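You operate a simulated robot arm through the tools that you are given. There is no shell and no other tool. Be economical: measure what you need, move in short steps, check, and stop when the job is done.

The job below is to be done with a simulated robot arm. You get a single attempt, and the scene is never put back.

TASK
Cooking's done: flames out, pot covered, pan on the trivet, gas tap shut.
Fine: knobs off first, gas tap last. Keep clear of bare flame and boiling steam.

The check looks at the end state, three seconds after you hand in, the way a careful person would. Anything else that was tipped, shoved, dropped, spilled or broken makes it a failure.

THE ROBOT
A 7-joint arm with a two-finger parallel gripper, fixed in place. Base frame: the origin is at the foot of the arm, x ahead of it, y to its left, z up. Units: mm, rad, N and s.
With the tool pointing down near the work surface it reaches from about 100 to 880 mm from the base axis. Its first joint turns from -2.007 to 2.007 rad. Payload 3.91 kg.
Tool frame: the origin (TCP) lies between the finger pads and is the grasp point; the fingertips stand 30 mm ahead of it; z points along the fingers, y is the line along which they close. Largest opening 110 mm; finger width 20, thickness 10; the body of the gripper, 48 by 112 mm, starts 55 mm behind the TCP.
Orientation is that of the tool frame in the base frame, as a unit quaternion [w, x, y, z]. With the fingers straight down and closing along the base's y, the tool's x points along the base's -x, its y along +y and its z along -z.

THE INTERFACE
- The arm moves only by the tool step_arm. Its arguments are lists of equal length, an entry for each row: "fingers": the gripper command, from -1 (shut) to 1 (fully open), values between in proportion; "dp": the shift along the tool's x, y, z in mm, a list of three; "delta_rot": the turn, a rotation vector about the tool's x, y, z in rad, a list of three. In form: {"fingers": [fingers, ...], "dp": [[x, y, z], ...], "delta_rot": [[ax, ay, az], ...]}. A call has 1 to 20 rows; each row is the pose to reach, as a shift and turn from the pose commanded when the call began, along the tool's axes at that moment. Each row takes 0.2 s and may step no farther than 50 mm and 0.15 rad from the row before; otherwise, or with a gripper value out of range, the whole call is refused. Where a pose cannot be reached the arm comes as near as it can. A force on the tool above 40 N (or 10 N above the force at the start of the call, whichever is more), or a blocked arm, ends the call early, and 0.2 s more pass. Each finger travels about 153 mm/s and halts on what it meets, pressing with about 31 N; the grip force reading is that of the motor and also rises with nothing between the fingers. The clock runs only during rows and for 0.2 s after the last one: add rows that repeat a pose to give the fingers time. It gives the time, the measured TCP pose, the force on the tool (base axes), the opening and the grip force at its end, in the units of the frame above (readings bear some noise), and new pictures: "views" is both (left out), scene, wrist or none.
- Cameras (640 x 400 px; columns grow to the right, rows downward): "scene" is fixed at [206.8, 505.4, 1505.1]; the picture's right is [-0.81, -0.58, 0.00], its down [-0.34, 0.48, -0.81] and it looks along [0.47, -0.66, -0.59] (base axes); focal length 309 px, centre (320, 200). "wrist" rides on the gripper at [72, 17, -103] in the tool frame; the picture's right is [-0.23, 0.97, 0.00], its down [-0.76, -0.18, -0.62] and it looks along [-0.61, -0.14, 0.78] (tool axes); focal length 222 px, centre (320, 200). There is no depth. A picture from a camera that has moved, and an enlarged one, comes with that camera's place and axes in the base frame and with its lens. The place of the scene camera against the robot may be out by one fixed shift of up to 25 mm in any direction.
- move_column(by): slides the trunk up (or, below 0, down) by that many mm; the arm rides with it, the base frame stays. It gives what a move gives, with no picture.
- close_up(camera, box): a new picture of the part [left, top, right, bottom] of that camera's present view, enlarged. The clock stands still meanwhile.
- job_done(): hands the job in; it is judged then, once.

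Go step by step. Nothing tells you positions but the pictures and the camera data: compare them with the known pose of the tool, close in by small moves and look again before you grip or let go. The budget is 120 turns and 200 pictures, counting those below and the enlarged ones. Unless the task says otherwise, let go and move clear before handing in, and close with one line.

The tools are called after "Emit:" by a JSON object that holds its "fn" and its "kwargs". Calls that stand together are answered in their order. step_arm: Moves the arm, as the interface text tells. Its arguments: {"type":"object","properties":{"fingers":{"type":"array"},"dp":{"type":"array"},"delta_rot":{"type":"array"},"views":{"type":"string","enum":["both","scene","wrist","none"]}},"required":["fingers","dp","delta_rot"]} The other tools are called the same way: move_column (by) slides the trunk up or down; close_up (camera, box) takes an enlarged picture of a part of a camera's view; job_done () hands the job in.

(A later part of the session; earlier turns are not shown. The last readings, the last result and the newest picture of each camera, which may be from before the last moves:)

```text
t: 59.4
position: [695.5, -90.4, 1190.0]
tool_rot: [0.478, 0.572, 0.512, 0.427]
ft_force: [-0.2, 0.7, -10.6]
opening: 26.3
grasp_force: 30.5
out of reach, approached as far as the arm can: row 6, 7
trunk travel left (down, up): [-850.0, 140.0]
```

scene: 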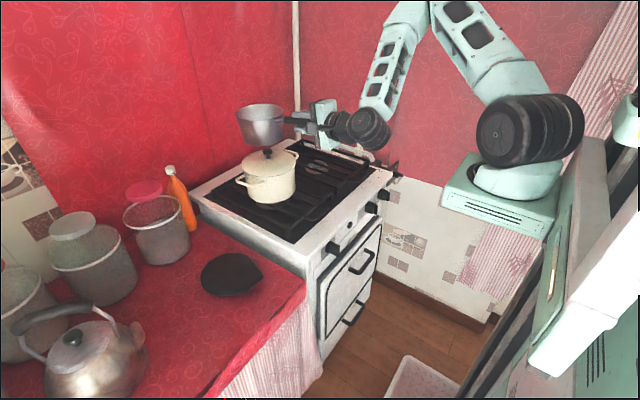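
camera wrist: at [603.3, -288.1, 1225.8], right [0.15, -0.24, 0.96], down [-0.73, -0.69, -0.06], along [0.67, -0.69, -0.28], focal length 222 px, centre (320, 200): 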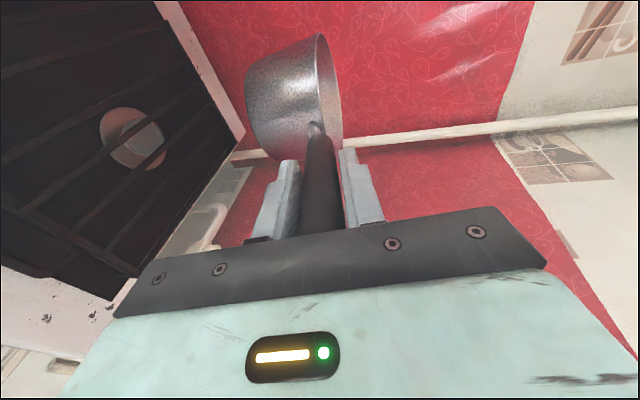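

Clear above the pot. Continuing left.

Emit:
{"fn": "step_arm", "kwargs": {"fingers": [-1, -1, -1, -1, -1, -1, -1, -1, -1, -1, -1], "dp": [[27, -0.5, -3], [55, -1, -6], [82, -1.5, -9], [110, -2, -12], [137, -2.5, -15], [165, -3, -18], [192, -3.5, -21], [220, -4, -24], [247, -4.5, -27], [272, -5, -30], [272, -5, -30]], "delta_rot": [[0, 0, 0], [0, 0, 0], [0, 0, 0], [0, 0, 0], [0, 0, 0], [0, 0, 0], [0, 0, 0], [0, 0, 0], [0, 0, 0], [0, 0, 0], [0, 0, 0]], "views": "both"}}

Emit:
{"fn": "close_up", "kwargs": {"camera": "scene", "box": [140, 60, 300, 300]}}

```text
t: 61.8
position: [695.0, 183.3, 1191.3]
tool_rot: [0.478, 0.572, 0.513, 0.426]
ft_force: [-0.2, 0.5, -10.6]
opening: 26.3
grasp_force: 30.8
trunk travel left (down, up): [-850.0, 140.0]
camera wrist: at [605.1, 267.3, 1225.5], right [0.15, -0.24, 0.96], down [-0.73, -0.68, -0.06], along [0.67, -0.69, -0.28], focal length 222 px, centre (320, 200)
```

scene: 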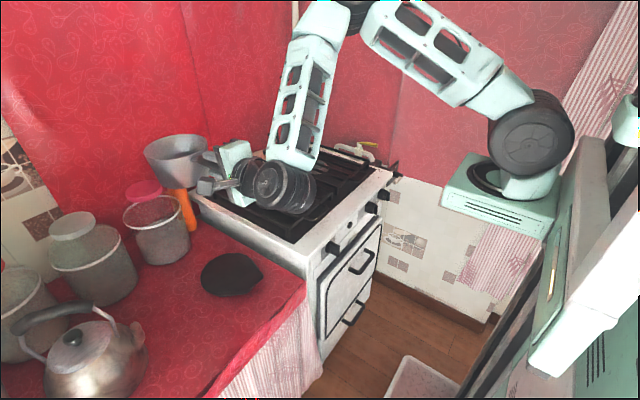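
wrist: 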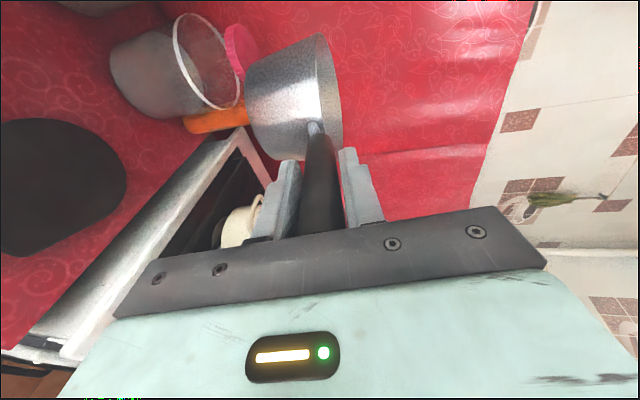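

```text
1.67 times, centred on (220, 180) of scene
camera zoom: at [206.8, 505.4, 1505.1], right [-0.81, -0.58, 0.0], down [-0.34, 0.48, -0.81], along [0.47, -0.66, -0.59], focal length 516 px, centre (487, 233)
```

zoom: 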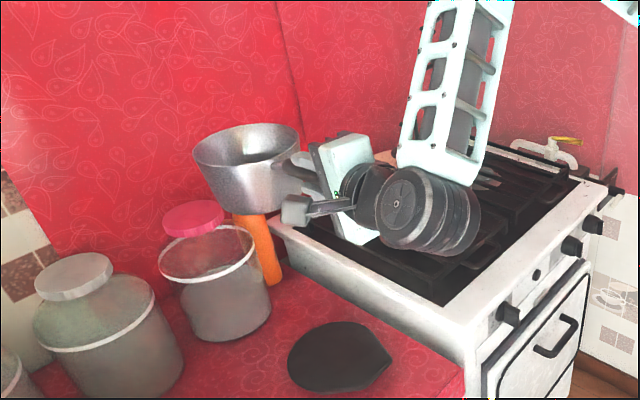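

Steady. I'll measure the trivet precisely before pulling back and lowering.

Emit:
{"fn": "close_up", "kwargs": {"camera": "scene", "box": [190, 240, 280, 310]}}

Emit:
{"fn": "close_up", "kwargs": {"camera": "wrist", "box": [0, 90, 180, 280]}}

```text
5.71 times, centred on (235, 275) of scene
camera zoom: at [206.8, 505.4, 1505.1], right [-0.81, -0.58, 0.0], down [-0.34, 0.48, -0.81], along [0.47, -0.66, -0.59], focal length 1768 px, centre (806, -229)
```

zoom: 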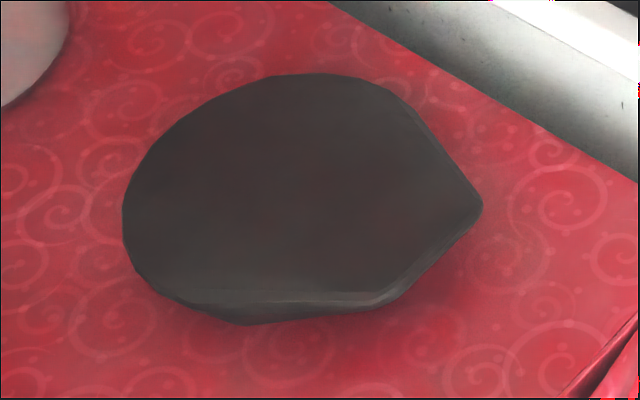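

```text
2.11 times, centred on (90, 185) of wrist
camera zoom: at [605.1, 267.3, 1225.5], right [0.15, -0.24, 0.96], down [-0.73, -0.68, -0.06], along [0.67, -0.69, -0.28], focal length 468 px, centre (804, 232)
```

zoom: 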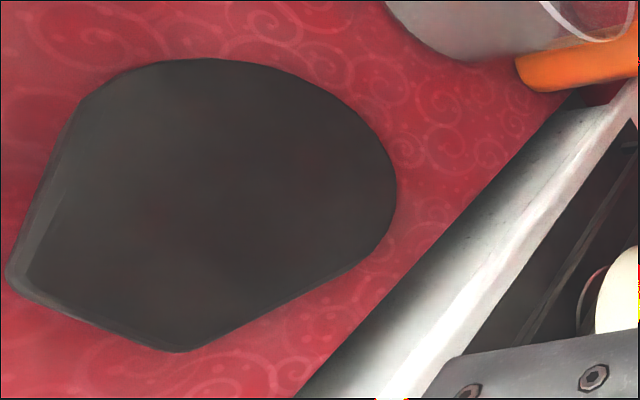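

Trivet spans x≈683–858, y≈85–235, so I'll aim for a pan centre of ≈(776,162). Pulling back and part-way down.

Emit:
{"fn": "step_arm", "kwargs": {"fingers": [-1, -1, -1, -1, -1, -1, -1], "dp": [[-2, -20, -15], [-4, -39, -30], [-5.5, -59, -45], [-7.3, -78, -60], [-9, -98, -74], [-10.9, -117.6, -89.2], [-10.9, -117.6, -89.2]], "delta_rot": [[0, 0, 0], [0, 0, 0], [0, 0, 0], [0, 0, 0], [0, 0, 0], [0, 0, 0], [0, 0, 0]], "views": "scene"}}

```text
t: 63.4
position: [587.1, 186.3, 1091.5]
tool_rot: [0.478, 0.572, 0.513, 0.426]
ft_force: [0.3, -0.3, -10.2]
opening: 26.0
grasp_force: 31.1
trunk travel left (down, up): [-850.0, 140.0]
```

scene: 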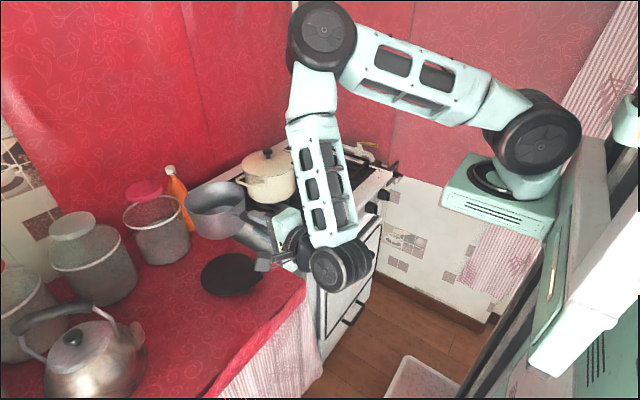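

Reached. Lowering toward the trivet.

Emit:
{"fn": "step_arm", "kwargs": {"fingers": [-1, -1, -1, -1, -1, -1, -1], "dp": [[0, -22, 4], [0, -44, 8], [0, -66, 12], [0, -88, 16], [0, -110, 20], [0, -130, 23], [0, -130, 23]], "delta_rot": [[0, 0, 0], [0, 0, 0], [0, 0, 0], [0, 0, 0], [0, 0, 0], [0, 0, 0], [0, 0, 0]], "views": "both"}}

Emit:
{"fn": "close_up", "kwargs": {"camera": "scene", "box": [180, 210, 300, 310]}}

Emit:
{"fn": "close_up", "kwargs": {"camera": "wrist", "box": [130, 20, 370, 220]}}

```text
t: 65.0
position: [585.9, 183.9, 959.9]
tool_rot: [0.478, 0.572, 0.512, 0.426]
ft_force: [0.2, 1.0, -11.2]
opening: 26.0
grasp_force: 31.0
trunk travel left (down, up): [-850.0, 140.0]
camera wrist: at [494.7, 267.2, 995.2], right [0.15, -0.24, 0.96], down [-0.73, -0.69, -0.06], along [0.67, -0.69, -0.28], focal length 222 px, centre (320, 200)
```

scene: 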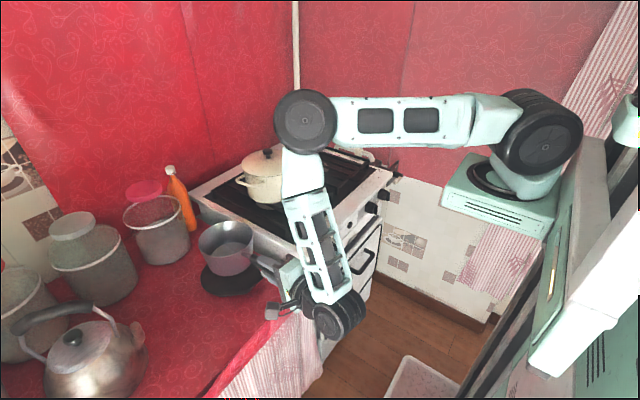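
wrist: 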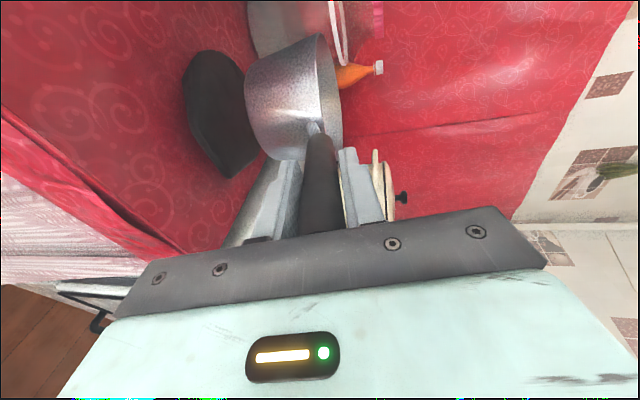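

```text
4.00 times, centred on (240, 260) of scene
camera zoom: at [206.8, 505.4, 1505.1], right [-0.81, -0.58, 0.0], down [-0.34, 0.48, -0.81], along [0.47, -0.66, -0.59], focal length 1237 px, centre (640, -40)
```

zoom: 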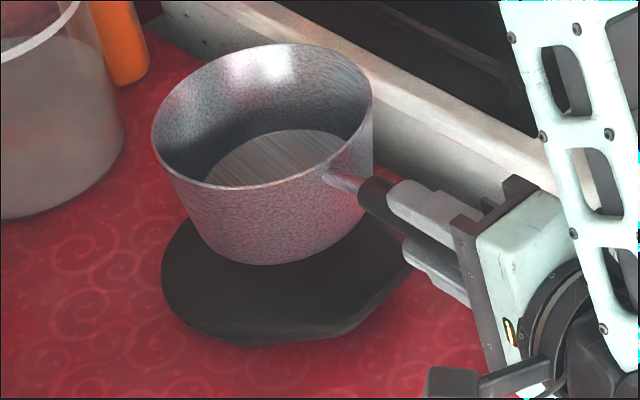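

```text
2.00 times, centred on (250, 120) of wrist
camera zoom: at [494.7, 267.2, 995.2], right [0.15, -0.24, 0.96], down [-0.73, -0.69, -0.06], along [0.67, -0.69, -0.28], focal length 444 px, centre (460, 360)
```

zoom: 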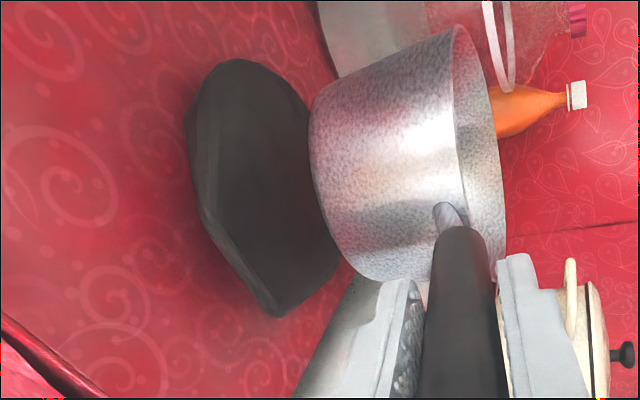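

The pan is over the trivet centre. Lowering 32 mm, then probing for contact.

Emit:
{"fn": "step_arm", "kwargs": {"fingers": [-1, -1, -1, -1, -1], "dp": [[0, -10, 1.8], [0, -20, 3.5], [0, -27, 4.8], [0, -32, 5.6], [0, -32, 5.6]], "delta_rot": [[0, 0, 0], [0, 0, 0], [0, 0, 0], [0, 0, 0], [0, 0, 0]], "views": "none"}}

Emit:
{"fn": "close_up", "kwargs": {"camera": "scene", "box": [180, 210, 300, 310]}}

Emit:
{"fn": "close_up", "kwargs": {"camera": "wrist", "box": [130, 20, 370, 220]}}

```text
t: 66.2
position: [585.8, 182.6, 926.0]
tool_rot: [0.478, 0.572, 0.512, 0.427]
ft_force: [-0.7, 0.5, -11.0]
opening: 26.1
grasp_force: 31.2
trunk travel left (down, up): [-850.0, 140.0]
```

```text
4.00 times, centred on (240, 260) of scene
camera zoom: at [206.8, 505.4, 1505.1], right [-0.81, -0.58, 0.0], down [-0.34, 0.48, -0.81], along [0.47, -0.66, -0.59], focal length 1237 px, centre (640, -40)
```

zoom: 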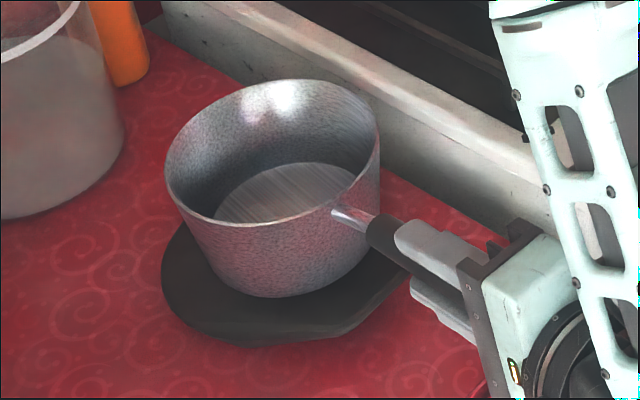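

```text
2.00 times, centred on (250, 120) of wrist
camera zoom: at [494.9, 266.5, 961.3], right [0.15, -0.24, 0.96], down [-0.73, -0.69, -0.06], along [0.67, -0.69, -0.28], focal length 444 px, centre (460, 360)
```

zoom: 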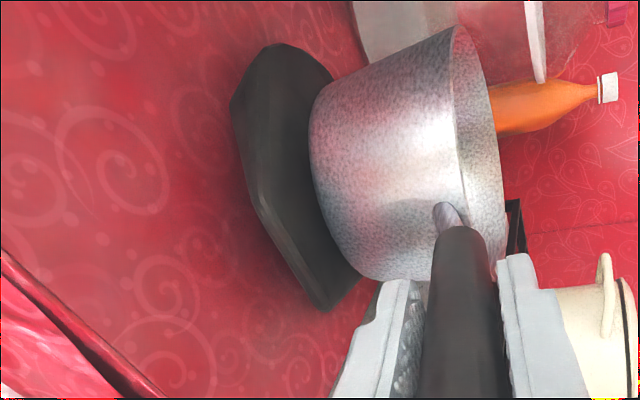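

Nearly there. I'll nudge (+5,-7) mm toward the trivet centre and lower to contact in small steps.

Emit:
{"fn": "step_arm", "kwargs": {"fingers": [-1, -1, -1, -1, -1, -1], "dp": [[-6.4, 1, 5.7], [-6.4, -2, 6.2], [-6.4, -4, 6.6], [-6.4, -6, 7], [-6.4, -7.5, 7.2], [-6.4, -7.5, 7.2]], "delta_rot": [[0, 0, 0], [0, 0, 0], [0, 0, 0], [0, 0, 0], [0, 0, 0], [0, 0, 0]], "views": "none"}}

Emit:
{"fn": "close_up", "kwargs": {"camera": "wrist", "box": [130, 20, 370, 220]}}

```text
t: 67.6
position: [589.1, 177.2, 918.9]
tool_rot: [0.477, 0.572, 0.512, 0.426]
ft_force: [0.3, 0.2, -11.7]
opening: 26.4
grasp_force: 31.3
trunk travel left (down, up): [-850.0, 140.0]
```

```text
2.00 times, centred on (250, 120) of wrist
camera zoom: at [499.8, 260.3, 953.5], right [0.15, -0.24, 0.96], down [-0.73, -0.68, -0.06], along [0.67, -0.69, -0.28], focal length 444 px, centre (460, 360)
```

zoom: 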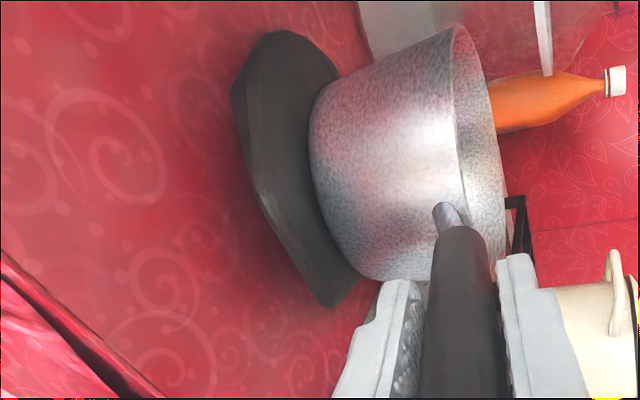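

No contact yet. Lowering further.

Emit:
{"fn": "step_arm", "kwargs": {"fingers": [-1, -1, -1, -1, -1, -1], "dp": [[0, -2, 0.4], [0, -4, 0.7], [0, -6, 1.1], [0, -8, 1.4], [0, -10, 1.8], [0, -10, 1.8]], "delta_rot": [[0, 0, 0], [0, 0, 0], [0, 0, 0], [0, 0, 0], [0, 0, 0], [0, 0, 0]], "views": "none"}}

Emit:
{"fn": "close_up", "kwargs": {"camera": "wrist", "box": [130, 20, 370, 220]}}

Emit:
{"fn": "close_up", "kwargs": {"camera": "scene", "box": [180, 210, 300, 310]}}

```text
t: 69.0
position: [589.5, 176.3, 908.0]
tool_rot: [0.478, 0.572, 0.512, 0.427]
ft_force: [0.0, 0.0, -10.9]
opening: 26.0
grasp_force: 30.9
trunk travel left (down, up): [-850.0, 140.0]
```

```text
2.00 times, centred on (250, 120) of wrist
camera zoom: at [499.2, 260.0, 942.7], right [0.15, -0.24, 0.96], down [-0.73, -0.68, -0.06], along [0.67, -0.69, -0.28], focal length 444 px, centre (460, 360)
```

zoom: 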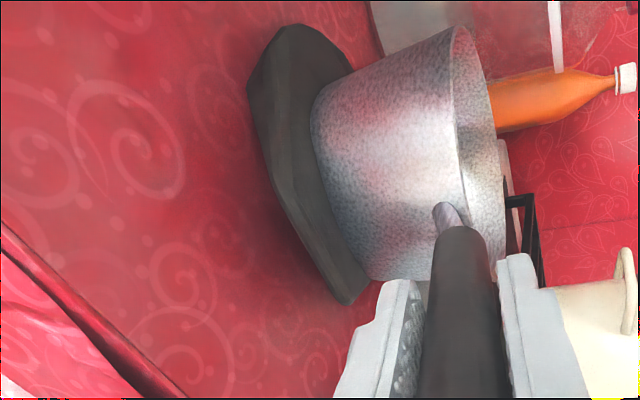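

```text
4.00 times, centred on (240, 260) of scene
camera zoom: at [206.8, 505.4, 1505.1], right [-0.81, -0.58, 0.0], down [-0.34, 0.48, -0.81], along [0.47, -0.66, -0.59], focal length 1237 px, centre (640, -40)
```

zoom: 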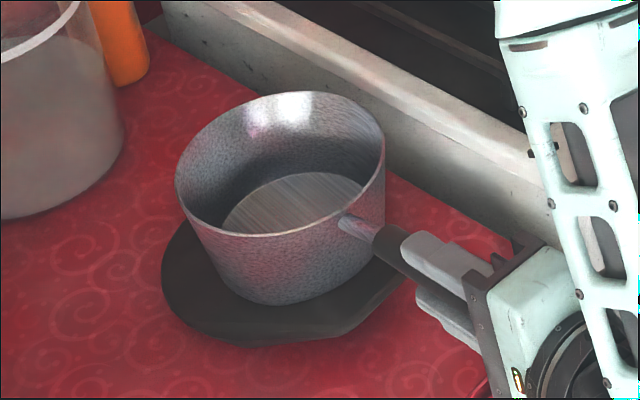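

Still hanging. Continuing down.

Emit:
{"fn": "step_arm", "kwargs": {"fingers": [-1, -1, -1, -1, -1, -1, -1], "dp": [[0, -2, 0.4], [0, -4, 0.7], [0, -6, 1.1], [0, -8, 1.4], [0, -10, 1.8], [0, -12, 2.1], [0, -12, 2.1]], "delta_rot": [[0, 0, 0], [0, 0, 0], [0, 0, 0], [0, 0, 0], [0, 0, 0], [0, 0, 0], [0, 0, 0]], "views": "none"}}

Emit:
{"fn": "close_up", "kwargs": {"camera": "wrist", "box": [130, 20, 370, 220]}}

Emit:
{"fn": "close_up", "kwargs": {"camera": "scene", "box": [180, 210, 300, 310]}}

```text
t: 70.6
position: [590.4, 178.2, 897.4]
tool_rot: [0.479, 0.571, 0.511, 0.429]
ft_force: [0.2, 1.3, 2.9]
opening: 25.8
grasp_force: 31.3
trunk travel left (down, up): [-850.0, 140.0]
```

```text
2.00 times, centred on (250, 120) of wrist
camera zoom: at [500.0, 260.4, 931.9], right [0.14, -0.24, 0.96], down [-0.73, -0.68, -0.07], along [0.67, -0.69, -0.28], focal length 444 px, centre (460, 360)
```

zoom: 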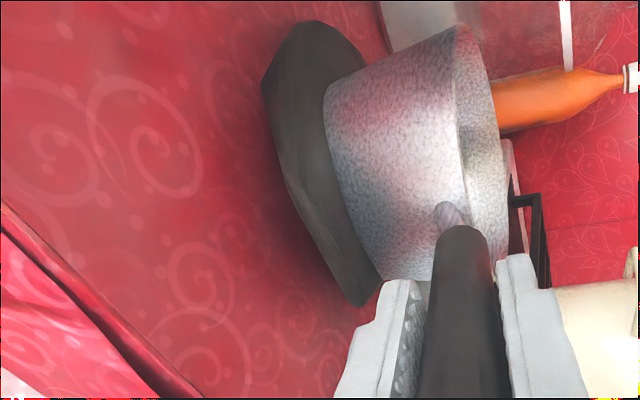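

```text
4.00 times, centred on (240, 260) of scene
camera zoom: at [206.8, 505.4, 1505.1], right [-0.81, -0.58, 0.0], down [-0.34, 0.48, -0.81], along [0.47, -0.66, -0.59], focal length 1237 px, centre (640, -40)
```

zoom: 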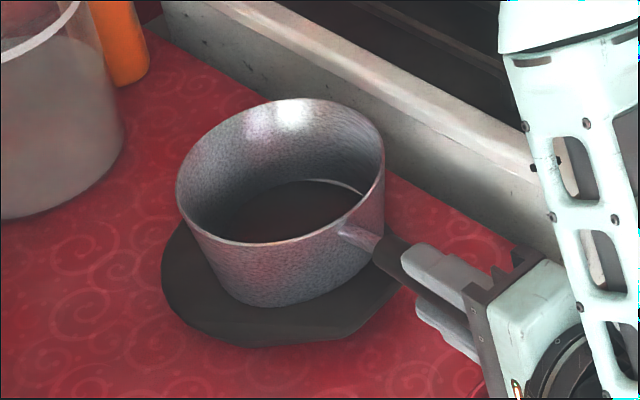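

Contact: the load has transferred to the trivet. Releasing gently.

Emit:
{"fn": "step_arm", "kwargs": {"fingers": [-0.5, -0.4, -0.2, 0, 0.2, 0.2], "dp": [[0, 0, 0], [0, 0, 0], [0, 0, 0], [0, 0, 0], [0, 0, 0], [0, 0, 0]], "delta_rot": [[0, 0, 0], [0, 0, 0], [0, 0, 0], [0, 0, 0], [0, 0, 0], [0, 0, 0]], "views": "none"}}

Emit:
{"fn": "close_up", "kwargs": {"camera": "wrist", "box": [130, 20, 430, 260]}}

Emit:
{"fn": "close_up", "kwargs": {"camera": "scene", "box": [180, 210, 300, 310]}}

```text
t: 72.0
position: [589.5, 177.8, 896.9]
tool_rot: [0.479, 0.572, 0.513, 0.426]
ft_force: [0.3, 0.4, 0.9]
opening: 66.0
grasp_force: 0.0
trunk travel left (down, up): [-850.0, 140.0]
```

```text
1.67 times, centred on (280, 140) of wrist
camera zoom: at [499.7, 260.0, 931.1], right [0.15, -0.24, 0.96], down [-0.73, -0.68, -0.06], along [0.67, -0.69, -0.28], focal length 370 px, centre (387, 300)
```

zoom: 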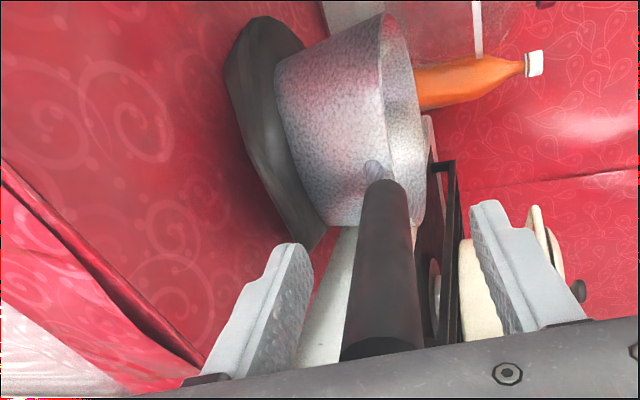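

```text
4.00 times, centred on (240, 260) of scene
camera zoom: at [206.8, 505.4, 1505.1], right [-0.81, -0.58, 0.0], down [-0.34, 0.48, -0.81], along [0.47, -0.66, -0.59], focal length 1237 px, centre (640, -40)
```

zoom: 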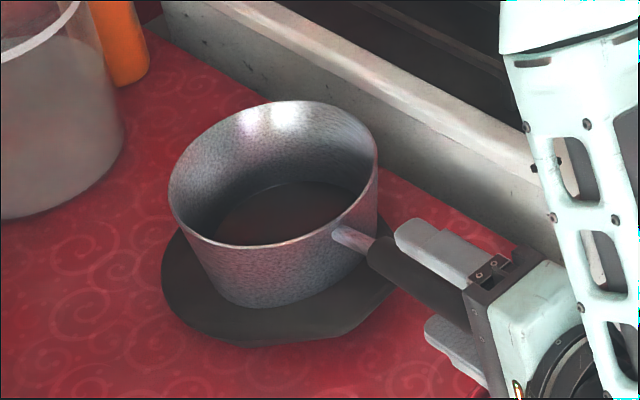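

The pan sits on the trivet. I'll slide the fingers off sideways (+y), then lift away.

Emit:
{"fn": "step_arm", "kwargs": {"fingers": [0.2, 0.2, 0.2, 0.2, 0.2, 0.2, 0.2, 0.2, 0.2, 0.2, 0.2], "dp": [[15, 0, -3], [35, 0, -8], [60, 0, -15], [70, 20, -20], [70, 55, -25], [70, 90, -30], [70, 125, -35], [70, 160, -40], [70, 195, -45], [70, 230, -50], [70, 230, -50]], "delta_rot": [[0, 0, 0], [0, 0, 0], [0, 0, 0], [0, 0, 0], [0, 0, 0], [0, 0, 0], [0, 0, 0], [0, 0, 0], [0, 0, 0], [0, 0, 0], [0, 0, 0]], "views": "both"}}

Emit:
{"fn": "close_up", "kwargs": {"camera": "scene", "box": [180, 210, 300, 310]}}

```text
t: 74.4
position: [588.3, 250.0, 1130.4]
tool_rot: [0.478, 0.572, 0.512, 0.426]
ft_force: [-0.3, 0.6, -1.1]
opening: 65.9
grasp_force: 0.1
trunk travel left (down, up): [-850.0, 140.0]
camera wrist: at [498.3, 333.3, 1164.8], right [0.15, -0.24, 0.96], down [-0.73, -0.68, -0.06], along [0.67, -0.69, -0.28], focal length 222 px, centre (320, 200)
```

scene: 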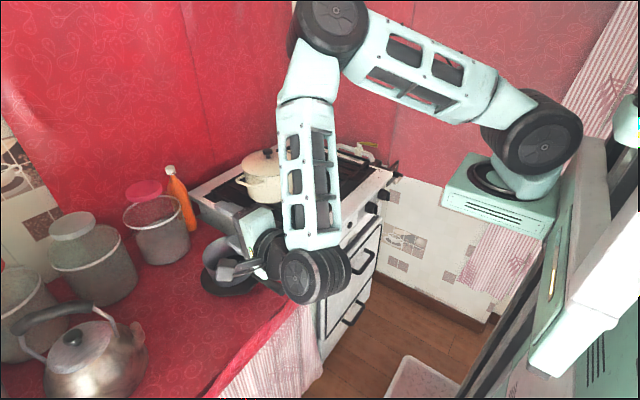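
wrist: 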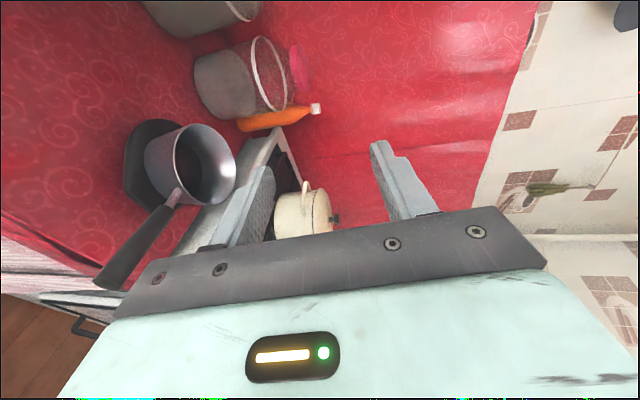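

```text
4.00 times, centred on (240, 260) of scene
camera zoom: at [206.8, 505.4, 1505.1], right [-0.81, -0.58, 0.0], down [-0.34, 0.48, -0.81], along [0.47, -0.66, -0.59], focal length 1237 px, centre (640, -40)
```

zoom: 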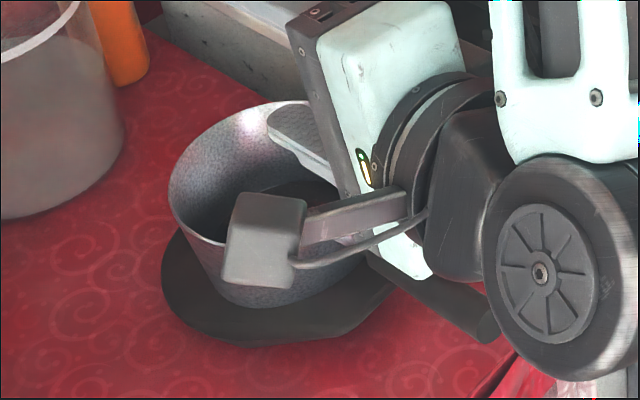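

The pan is placed. The gas tap is last: I'll swing back right along the known-good corridor to inspect the yellow valve and the plate.

Emit:
{"fn": "step_arm", "kwargs": {"fingers": [0.2, 0.2, 0.2, 0.2, 0.2, 0.2, 0.2, 0.2, 0.2, 0.2, 0.2, 0.2, 0.2, 0.2, 0.2, 0.2, 0.2, 0.2], "dp": [[-20, 25, 30], [-45, 50, 60], [-75, 65, 85], [-112, 80, 100], [-150, 88, 105], [-188, 88, 110], [-226, 88, 114], [-264, 88, 118], [-302, 88, 122], [-340, 88, 126], [-378, 88, 130], [-416, 88, 134], [-454, 88, 139], [-492, 88, 144], [-530, 88, 148], [-568, 88, 153], [-606, 88, 157], [-606, 88, 157]], "delta_rot": [[0, 0, 0], [0, 0, 0], [0, 0, 0], [0, 0, 0], [0, 0, 0], [0, 0, 0], [0, 0, 0], [0, 0, 0], [0, 0, 0], [0, 0, 0], [0, 0, 0], [0, 0, 0], [0, 0, 0], [0, 0, 0], [0, 0, 0], [0, 0, 0], [0, 0, 0], [0, 0, 0]], "views": "scene"}}

Emit:
{"fn": "close_up", "kwargs": {"camera": "scene", "box": [180, 210, 300, 310]}}

Emit:
{"fn": "close_up", "kwargs": {"camera": "scene", "box": [330, 130, 430, 200]}}

```text
t: 78.2
position: [689.8, -372.8, 1188.9]
tool_rot: [0.478, 0.572, 0.512, 0.427]
ft_force: [0.1, -1.0, -0.4]
opening: 65.7
grasp_force: 0.0
out of reach, approached as far as the arm can: row 10, 11, 12
trunk travel left (down, up): [-850.0, 140.0]
```

scene: 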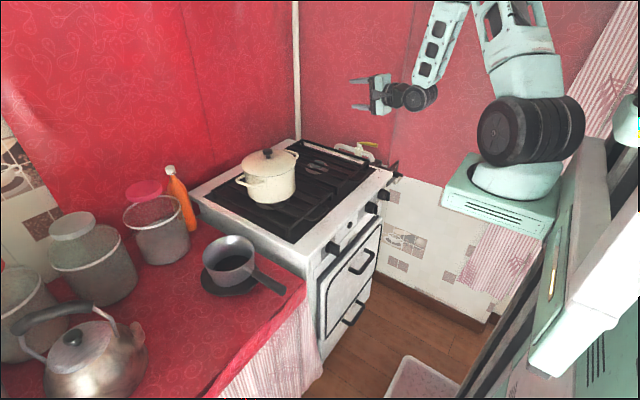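

```text
4.00 times, centred on (240, 260) of scene
camera zoom: at [206.8, 505.4, 1505.1], right [-0.81, -0.58, 0.0], down [-0.34, 0.48, -0.81], along [0.47, -0.66, -0.59], focal length 1237 px, centre (640, -40)
```

zoom: 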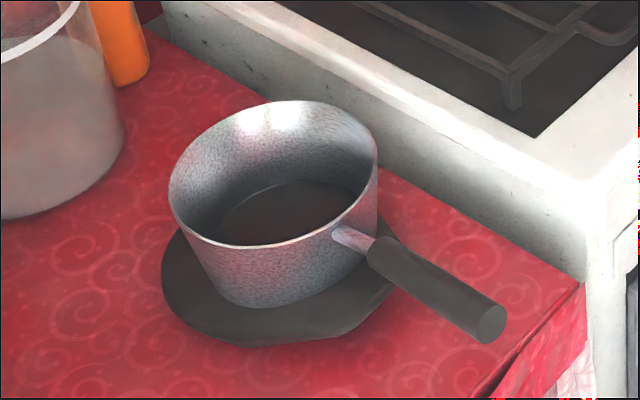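

```text
5.71 times, centred on (380, 165) of scene
camera zoom: at [206.8, 505.4, 1505.1], right [-0.81, -0.58, 0.0], down [-0.34, 0.48, -0.81], along [0.47, -0.66, -0.59], focal length 1768 px, centre (-23, 400)
```

zoom: 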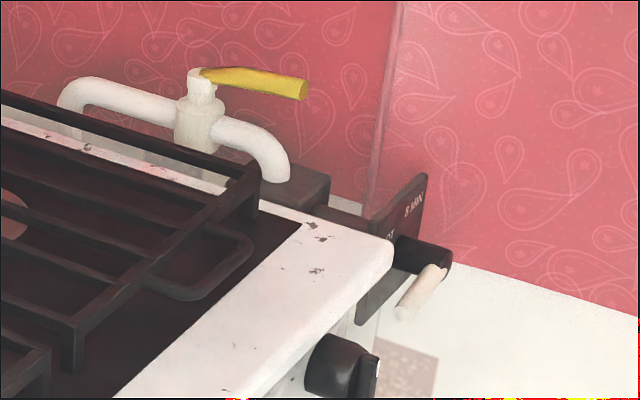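

The yellow lever sits in line with the gas pipe (open), so turning it across the pipe shuts it. I'll take a front view to read the plate and fix the valve geometry.

Emit:
{"fn": "step_arm", "kwargs": {"fingers": [0.2, 0.2, 0.2, 0.2, 0.2, 0.2, 0.2, 0.2, 0.2, 0.2, 0.2, 0.2, 1, 1], "dp": [[-7.5, -15.3, -11.4], [-15, -30.5, -22.8], [-22.5, -45.8, -34], [-30, -61, -45.5], [-37.4, -76.3, -57], [-45, -91.6, -68], [-52.4, -106.8, -80], [-60, -122, -91], [-67.4, -137, -102], [-75, -152.6, -114], [-82.3, -168, -125], [-90, -183, -137], [-97.3, -198.4, -147.9], [-97.3, -198.4, -147.9]], "delta_rot": [[0.038, 0.051, -0.118], [0.076, 0.102, -0.235], [0.114, 0.153, -0.353], [0.152, 0.204, -0.47], [0.19, 0.255, -0.588], [0.228, 0.306, -0.706], [0.265, 0.358, -0.823], [0.303, 0.409, -0.941], [0.341, 0.46, -1.059], [0.379, 0.511, -1.176], [0.417, 0.562, -1.294], [0.455, 0.613, -1.411], [0.493, 0.664, -1.529], [0.493, 0.664, -1.529]], "views": "wrist"}}

Emit:
{"fn": "close_up", "kwargs": {"camera": "wrist", "box": [120, 20, 320, 180]}}

```text
t: 81.2
position: [500.5, -450.7, 1023.3]
tool_rot: [0.322, 0.005, 0.947, 0.01]
ft_force: [0.0, -0.3, 0.0]
opening: 110.1
grasp_force: 0.0
trunk travel left (down, up): [-850.0, 140.0]
camera wrist: at [379.7, -434.4, 1061.3], right [0.18, 0.97, 0.16], down [0.22, -0.2, 0.95], along [0.96, -0.14, -0.25], focal length 222 px, centre (320, 200)
```

wrist: 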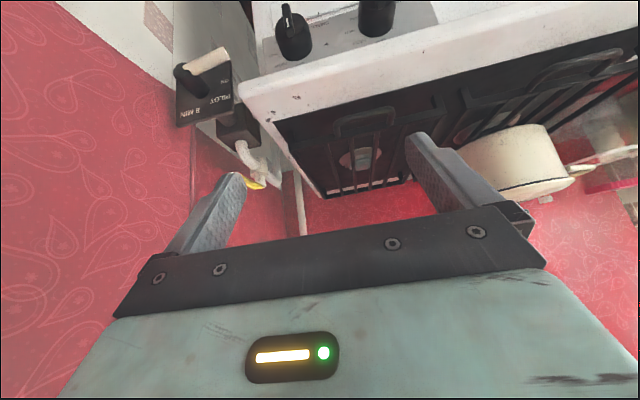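

```text
2.50 times, centred on (220, 100) of wrist
camera zoom: at [379.7, -434.4, 1061.3], right [0.18, 0.97, 0.16], down [0.22, -0.2, 0.95], along [0.96, -0.14, -0.25], focal length 555 px, centre (570, 450)
```

zoom: 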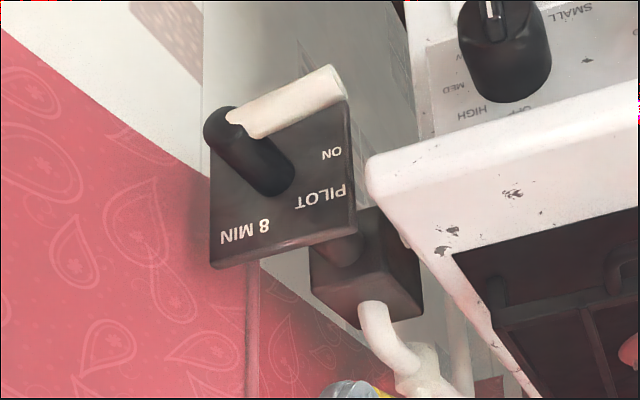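

The plate reads only ON / PILOT / 8 MIN and looks like a pilot timer, not a tap, so the yellow lever on the pipe is the gas tap: stem ≈(776,-598,912), lever end ≈(707,-614). I'll yaw toward it for a closer view.

Emit:
{"fn": "step_arm", "kwargs": {"fingers": [1, 1, 1, 1, 1, 1], "dp": [[0, 8, 0], [0, 16, 0], [0, 24, 0], [0, 32, 0], [0, 40, 0], [0, 40, 0]], "delta_rot": [[0.073, 0, 0.095], [0.146, 0, 0.19], [0.219, 0, 0.286], [0.292, 0, 0.38], [0.365, 0, 0.476], [0.365, 0, 0.476]], "views": "wrist"}}

Emit:
{"fn": "close_up", "kwargs": {"camera": "wrist", "box": [220, 60, 420, 230]}}

```text
t: 82.6
position: [500.3, -409.5, 1025.3]
tool_rot: [0.305, 0.285, 0.904, -0.086]
ft_force: [0.6, -0.6, 0.4]
opening: 110.0
grasp_force: 0.0
trunk travel left (down, up): [-850.0, 140.0]
camera wrist: at [410.0, -329.3, 1063.7], right [0.7, 0.7, 0.15], down [0.08, -0.29, 0.95], along [0.71, -0.65, -0.26], focal length 222 px, centre (320, 200)
```

wrist: 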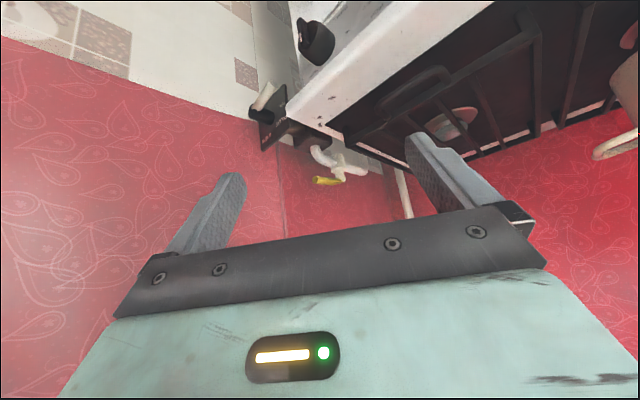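

```text
2.35 times, centred on (320, 145) of wrist
camera zoom: at [410.0, -329.3, 1063.7], right [0.7, 0.7, 0.15], down [0.08, -0.29, 0.95], along [0.71, -0.65, -0.26], focal length 523 px, centre (320, 329)
```

zoom: 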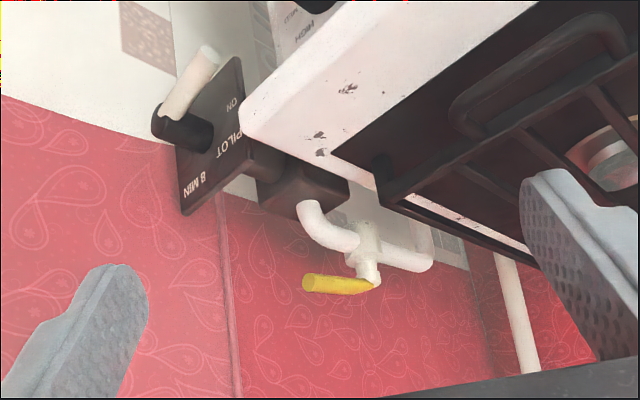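

Yellow lever: end ≈(719,-621,905), stem ≈(787,-602), wall at y≈-675, so it must swing toward +y. I'll pinch it from above and below near its end, with the tool pointing toward the wall corner. First, a standoff.

Emit:
{"fn": "step_arm", "kwargs": {"fingers": [0.6, 0.2, -0.2, -0.2, -0.2, -0.2, -0.2, -0.2, -0.2, -0.2, -0.2, -0.2, -0.2, -0.2], "dp": [[-9.8, -2.2, 15.7], [-19.6, -4.5, 31.4], [-29.4, -6.7, 47.2], [-39.2, -9, 62.9], [-49, -11.2, 78.6], [-58.8, -13.4, 94.3], [-68.6, -15.7, 110], [-78.4, -17.9, 125.8], [-88.2, -20.1, 141.5], [-98, -22.4, 157.2], [-107.8, -24.6, 173], [-117.6, -26.9, 188.7], [-127.4, -29.1, 204.4], [-127.4, -29.1, 204.4]], "delta_rot": [[-0.024, -0.043, 0.124], [-0.048, -0.087, 0.249], [-0.072, -0.13, 0.373], [-0.097, -0.174, 0.498], [-0.121, -0.217, 0.622], [-0.145, -0.261, 0.746], [-0.169, -0.304, 0.871], [-0.193, -0.347, 0.995], [-0.217, -0.391, 1.119], [-0.242, -0.434, 1.244], [-0.266, -0.478, 1.368], [-0.29, -0.521, 1.493], [-0.314, -0.565, 1.617], [-0.314, -0.565, 1.617]], "views": "both"}}

Emit:
{"fn": "close_up", "kwargs": {"camera": "wrist", "box": [220, 20, 420, 200]}}

Emit:
{"fn": "close_up", "kwargs": {"camera": "scene", "box": [330, 120, 430, 190]}}

```text
t: 85.6
position: [668.4, -560.1, 934.6]
tool_rot: [0.52, 0.764, 0.316, 0.216]
ft_force: [-0.8, -0.1, 0.7]
opening: 43.9
grasp_force: 0.0
trunk travel left (down, up): [-850.0, 140.0]
camera wrist: at [655.3, -444.8, 988.0], right [0.09, -0.41, 0.91], down [-0.99, -0.08, 0.06], along [0.05, -0.91, -0.42], focal length 222 px, centre (320, 200)
```

scene: 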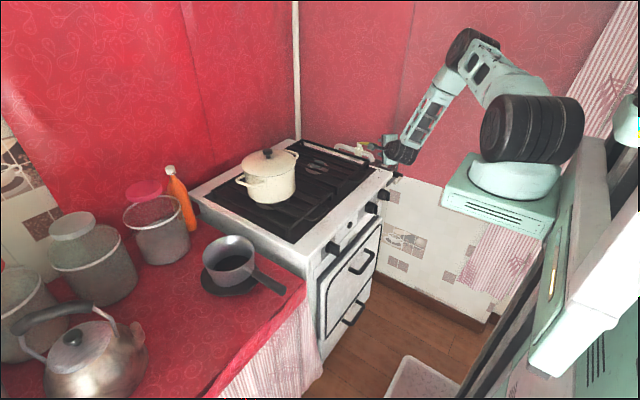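
wrist: 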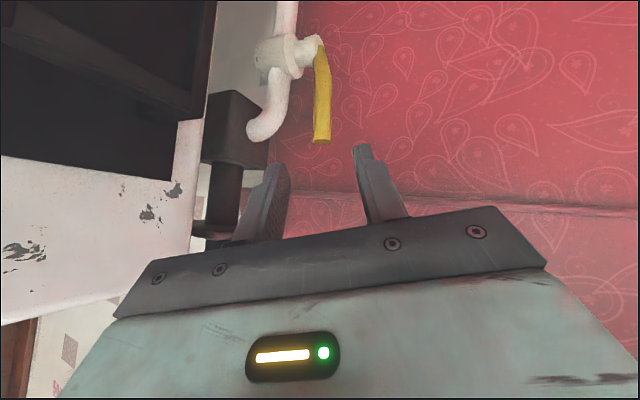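

```text
2.22 times, centred on (320, 110) of wrist
camera zoom: at [655.3, -444.8, 988.0], right [0.09, -0.41, 0.91], down [-0.99, -0.08, 0.06], along [0.05, -0.91, -0.42], focal length 494 px, centre (320, 400)
```

zoom: 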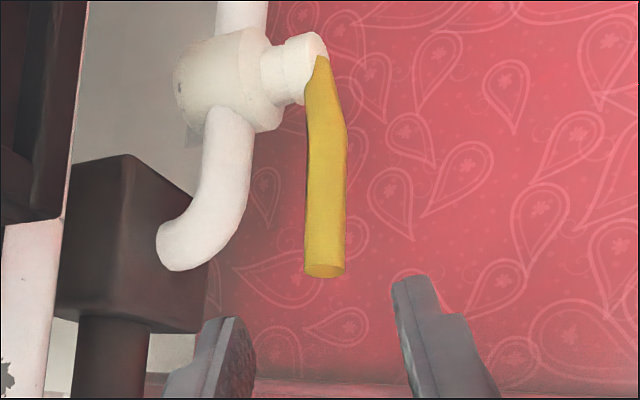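

```text
5.71 times, centred on (380, 155) of scene
camera zoom: at [206.8, 505.4, 1505.1], right [-0.81, -0.58, 0.0], down [-0.34, 0.48, -0.81], along [0.47, -0.66, -0.59], focal length 1768 px, centre (-23, 457)
```

zoom: 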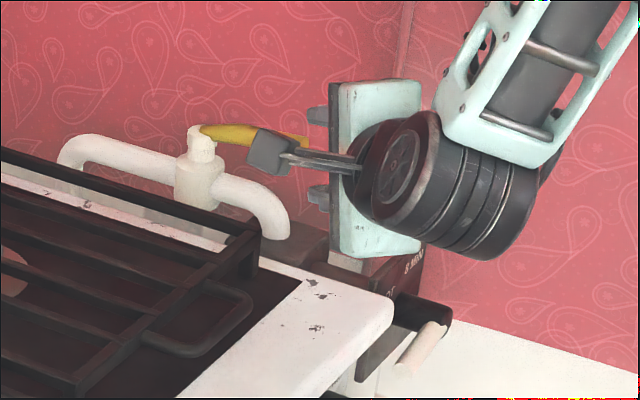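

The lever is clearly seen, its end at (720,-622,904) and stem at ≈(797,-608). I'll advance so it lies between the upper and lower fingers.

Emit:
{"fn": "step_arm", "kwargs": {"fingers": [-0.2, -0.2, -0.2, -0.2, -0.2], "dp": [[4.4, 3.9, 20], [4.4, 3.9, 40], [4.4, 3.9, 60], [4.4, 3.9, 80], [4.4, 3.9, 80]], "delta_rot": [[0, 0, 0], [0, 0, 0], [0, 0, 0], [0, 0, 0], [0, 0, 0]], "views": "wrist"}}

Emit:
{"fn": "close_up", "kwargs": {"camera": "wrist", "box": [220, 20, 420, 240]}}

Emit:
{"fn": "close_up", "kwargs": {"camera": "scene", "box": [330, 120, 430, 190]}}

```text
t: 86.8
position: [726.7, -610.1, 909.5]
tool_rot: [0.52, 0.763, 0.318, 0.216]
ft_force: [0.6, -0.4, -0.2]
opening: 44.1
grasp_force: 0.0
trunk travel left (down, up): [-850.0, 140.0]
camera wrist: at [713.6, -495.4, 961.8], right [0.09, -0.41, 0.91], down [-0.99, -0.09, 0.06], along [0.05, -0.91, -0.42], focal length 222 px, centre (320, 200)
```

wrist: 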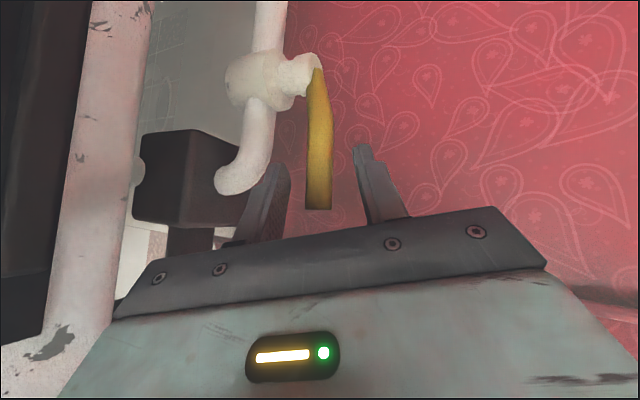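

```text
1.82 times, centred on (320, 130) of wrist
camera zoom: at [713.6, -495.4, 961.8], right [0.09, -0.41, 0.91], down [-0.99, -0.09, 0.06], along [0.05, -0.91, -0.42], focal length 404 px, centre (320, 327)
```

zoom: 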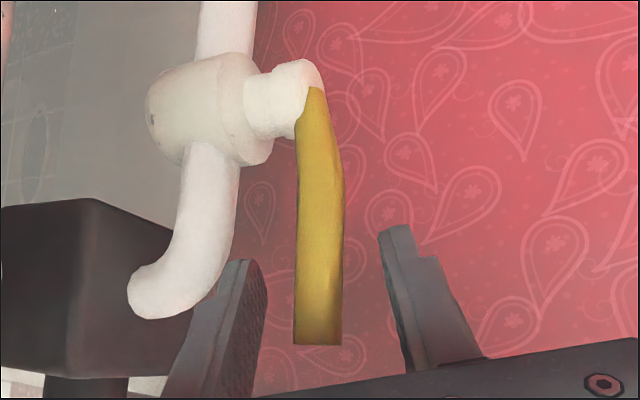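

```text
5.71 times, centred on (380, 155) of scene
camera zoom: at [206.8, 505.4, 1505.1], right [-0.81, -0.58, 0.0], down [-0.34, 0.48, -0.81], along [0.47, -0.66, -0.59], focal length 1768 px, centre (-23, 457)
```

zoom: 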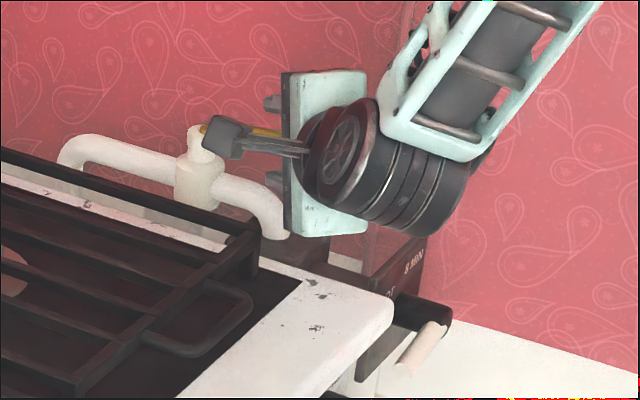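

The lever is centred between the fingers. Closing.

Emit:
{"fn": "step_arm", "kwargs": {"fingers": [-0.5, -0.7, -1, -1], "dp": [[0, 0, 0], [0, 0, 0], [0, 0, 0], [0, 0, 0]], "delta_rot": [[0, 0, 0], [0, 0, 0], [0, 0, 0], [0, 0, 0]], "views": "wrist"}}

```text
t: 87.8
position: [726.8, -610.8, 908.1]
tool_rot: [0.52, 0.763, 0.318, 0.216]
ft_force: [-0.9, 0.8, -4.9]
opening: 20.8
grasp_force: 44.9
trunk travel left (down, up): [-850.0, 140.0]
camera wrist: at [713.4, -495.3, 961.5], right [0.09, -0.41, 0.91], down [-0.99, -0.08, 0.06], along [0.05, -0.91, -0.42], focal length 222 px, centre (320, 200)
```

wrist: 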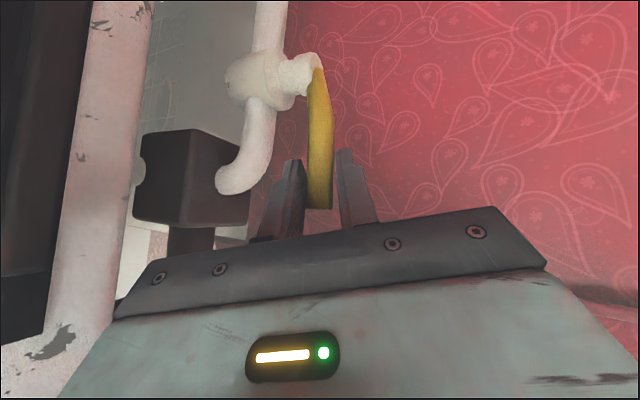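

Gripped. Swinging the lever toward +y along an arc about the stem, first half.

Emit:
{"fn": "step_arm", "kwargs": {"fingers": [-1, -1, -1, -1, -1, -1], "dp": [[6.4, -2.9, -7.2], [13.8, -5.3, -13.5], [22.2, -7.4, -18.6], [31.4, -8.9, -22.3], [41.1, -9.9, -24.8], [41.1, -9.9, -24.8]], "delta_rot": [[0, 0, 0], [0, 0, 0], [0, 0, 0], [0, 0, 0], [0, 0, 0], [0, 0, 0]], "views": "wrist"}}

Emit:
{"fn": "close_up", "kwargs": {"camera": "scene", "box": [330, 120, 430, 190]}}

```text
t: 88.8
position: [725.3, -581.9, 912.1]
tool_rot: [0.526, 0.76, 0.318, 0.212]
ft_force: [-9.2, -5.4, 5.7]
opening: 24.1
grasp_force: 45.0
trunk travel left (down, up): [-850.0, 140.0]
stopped in row 4: the force on the tool passed its limit (the readings are from after the stop); the commanded pose is now the measured one
camera wrist: at [713.6, -465.4, 963.2], right [0.09, -0.4, 0.91], down [-0.99, -0.08, 0.07], along [0.04, -0.91, -0.4], focal length 222 px, centre (320, 200)
```

wrist: 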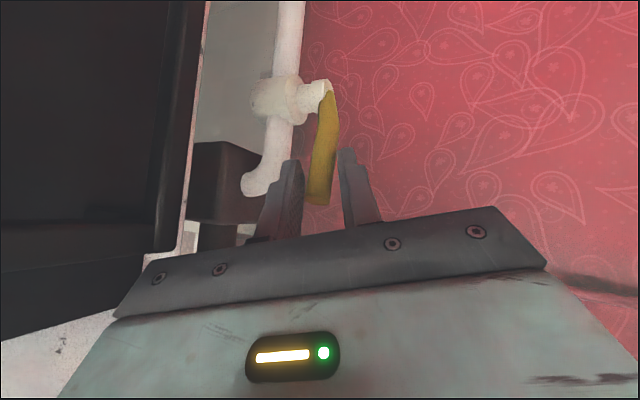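

```text
5.71 times, centred on (380, 155) of scene
camera zoom: at [206.8, 505.4, 1505.1], right [-0.81, -0.58, 0.0], down [-0.34, 0.48, -0.81], along [0.47, -0.66, -0.59], focal length 1768 px, centre (-23, 457)
```

zoom: 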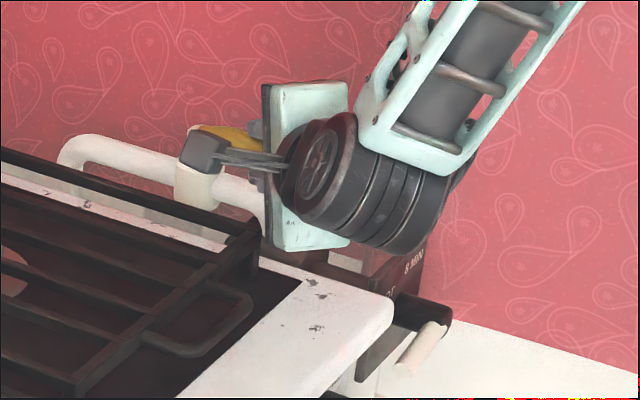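

The lever turned ~18° but slips in the pads. Pushing its end sideways with closed fingers along tool +x is better: it needs no friction and suits the arc. Opening, backing out and repositioning beside the lever end.

Emit:
{"fn": "step_arm", "kwargs": {"fingers": [-0.6, -0.2, -0.2, -0.2, -0.5, -1, -1], "dp": [[0, 0, 0], [0, 0, 0], [0, 0, -30], [0, -2, -66], [-20, -4.5, -66], [-36.3, -4.5, -66], [-36.3, -4.5, -66]], "delta_rot": [[0, 0, 0], [0, 0, 0], [0, 0, 0], [0, 0, 0], [0, 0, 0], [0, 0, 0], [0, 0, 0]], "views": "wrist"}}

Emit:
{"fn": "close_up", "kwargs": {"camera": "wrist", "box": [220, 0, 420, 200]}}

Emit:
{"fn": "close_up", "kwargs": {"camera": "scene", "box": [330, 120, 430, 190]}}

```text
t: 90.4
position: [656.2, -560.5, 930.4]
tool_rot: [0.525, 0.76, 0.318, 0.212]
ft_force: [0.0, 0.2, 0.8]
opening: 0.0
grasp_force: 30.6
trunk travel left (down, up): [-850.0, 140.0]
camera wrist: at [645.0, -444.5, 982.3], right [0.09, -0.4, 0.91], down [-0.99, -0.08, 0.07], along [0.05, -0.91, -0.41], focal length 222 px, centre (320, 200)
```

wrist: 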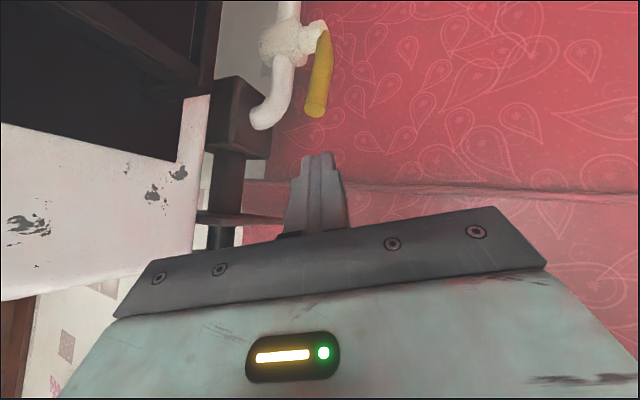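

```text
2.00 times, centred on (320, 100) of wrist
camera zoom: at [645.0, -444.5, 982.3], right [0.09, -0.4, 0.91], down [-0.99, -0.08, 0.07], along [0.05, -0.91, -0.41], focal length 444 px, centre (320, 400)
```

zoom: 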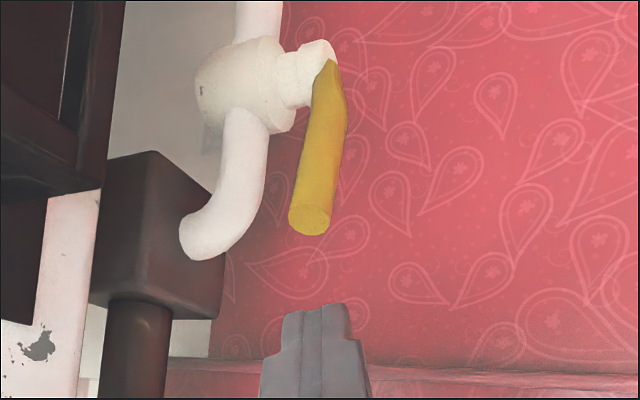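

```text
5.71 times, centred on (380, 155) of scene
camera zoom: at [206.8, 505.4, 1505.1], right [-0.81, -0.58, 0.0], down [-0.34, 0.48, -0.81], along [0.47, -0.66, -0.59], focal length 1768 px, centre (-23, 457)
```

zoom: 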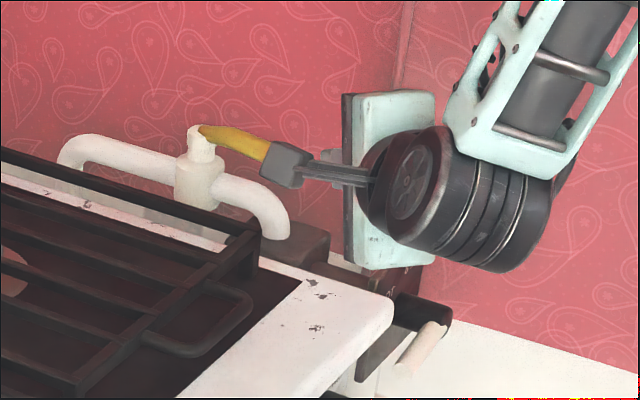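

The lever has turned ~20°. Moving in beside its end and pushing along tool +x.

Emit:
{"fn": "step_arm", "kwargs": {"fingers": [-1, -1, -1, -1, -1, -1, -1, -1], "dp": [[1, 1.5, 20], [1, 1.5, 40], [1.3, 1.5, 59], [10, 1.5, 59], [20, 1.5, 58], [30, 1.5, 57], [40, 1.5, 56], [45, 1.5, 55]], "delta_rot": [[0, 0, 0], [0, 0, 0], [0, 0, 0], [0, 0, 0], [0, 0, 0], [0, 0, 0], [0, 0, 0], [0, 0, 0]], "views": "wrist"}}

Emit:
{"fn": "close_up", "kwargs": {"camera": "scene", "box": [330, 120, 430, 190]}}

```text
t: 92.2
position: [725.1, -566.2, 911.8]
tool_rot: [0.524, 0.761, 0.318, 0.212]
ft_force: [0.3, -0.9, -1.1]
opening: 0.0
grasp_force: 30.5
trunk travel left (down, up): [-850.0, 140.0]
camera wrist: at [713.3, -450.3, 963.9], right [0.09, -0.4, 0.91], down [-0.99, -0.08, 0.07], along [0.05, -0.91, -0.41], focal length 222 px, centre (320, 200)
```

wrist: 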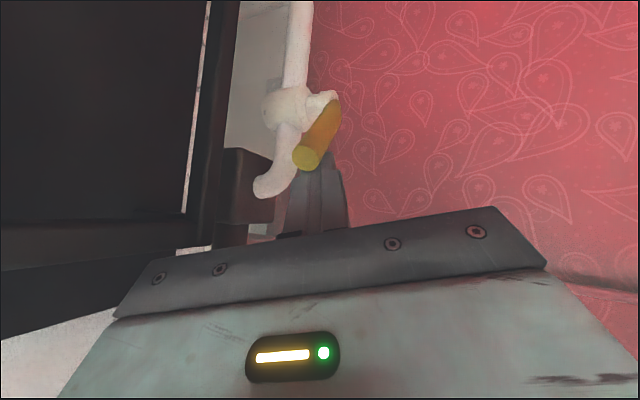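

```text
5.71 times, centred on (380, 155) of scene
camera zoom: at [206.8, 505.4, 1505.1], right [-0.81, -0.58, 0.0], down [-0.34, 0.48, -0.81], along [0.47, -0.66, -0.59], focal length 1768 px, centre (-23, 457)
```

zoom: 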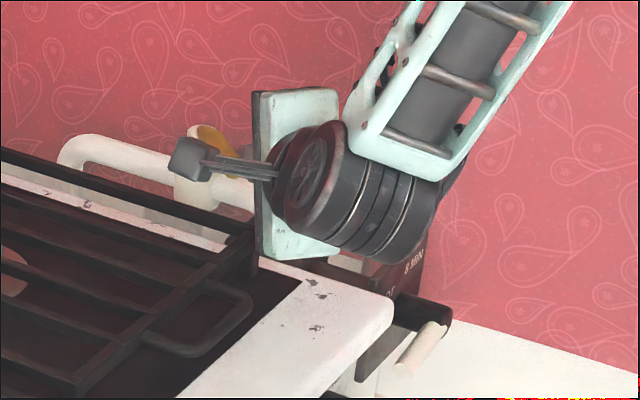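

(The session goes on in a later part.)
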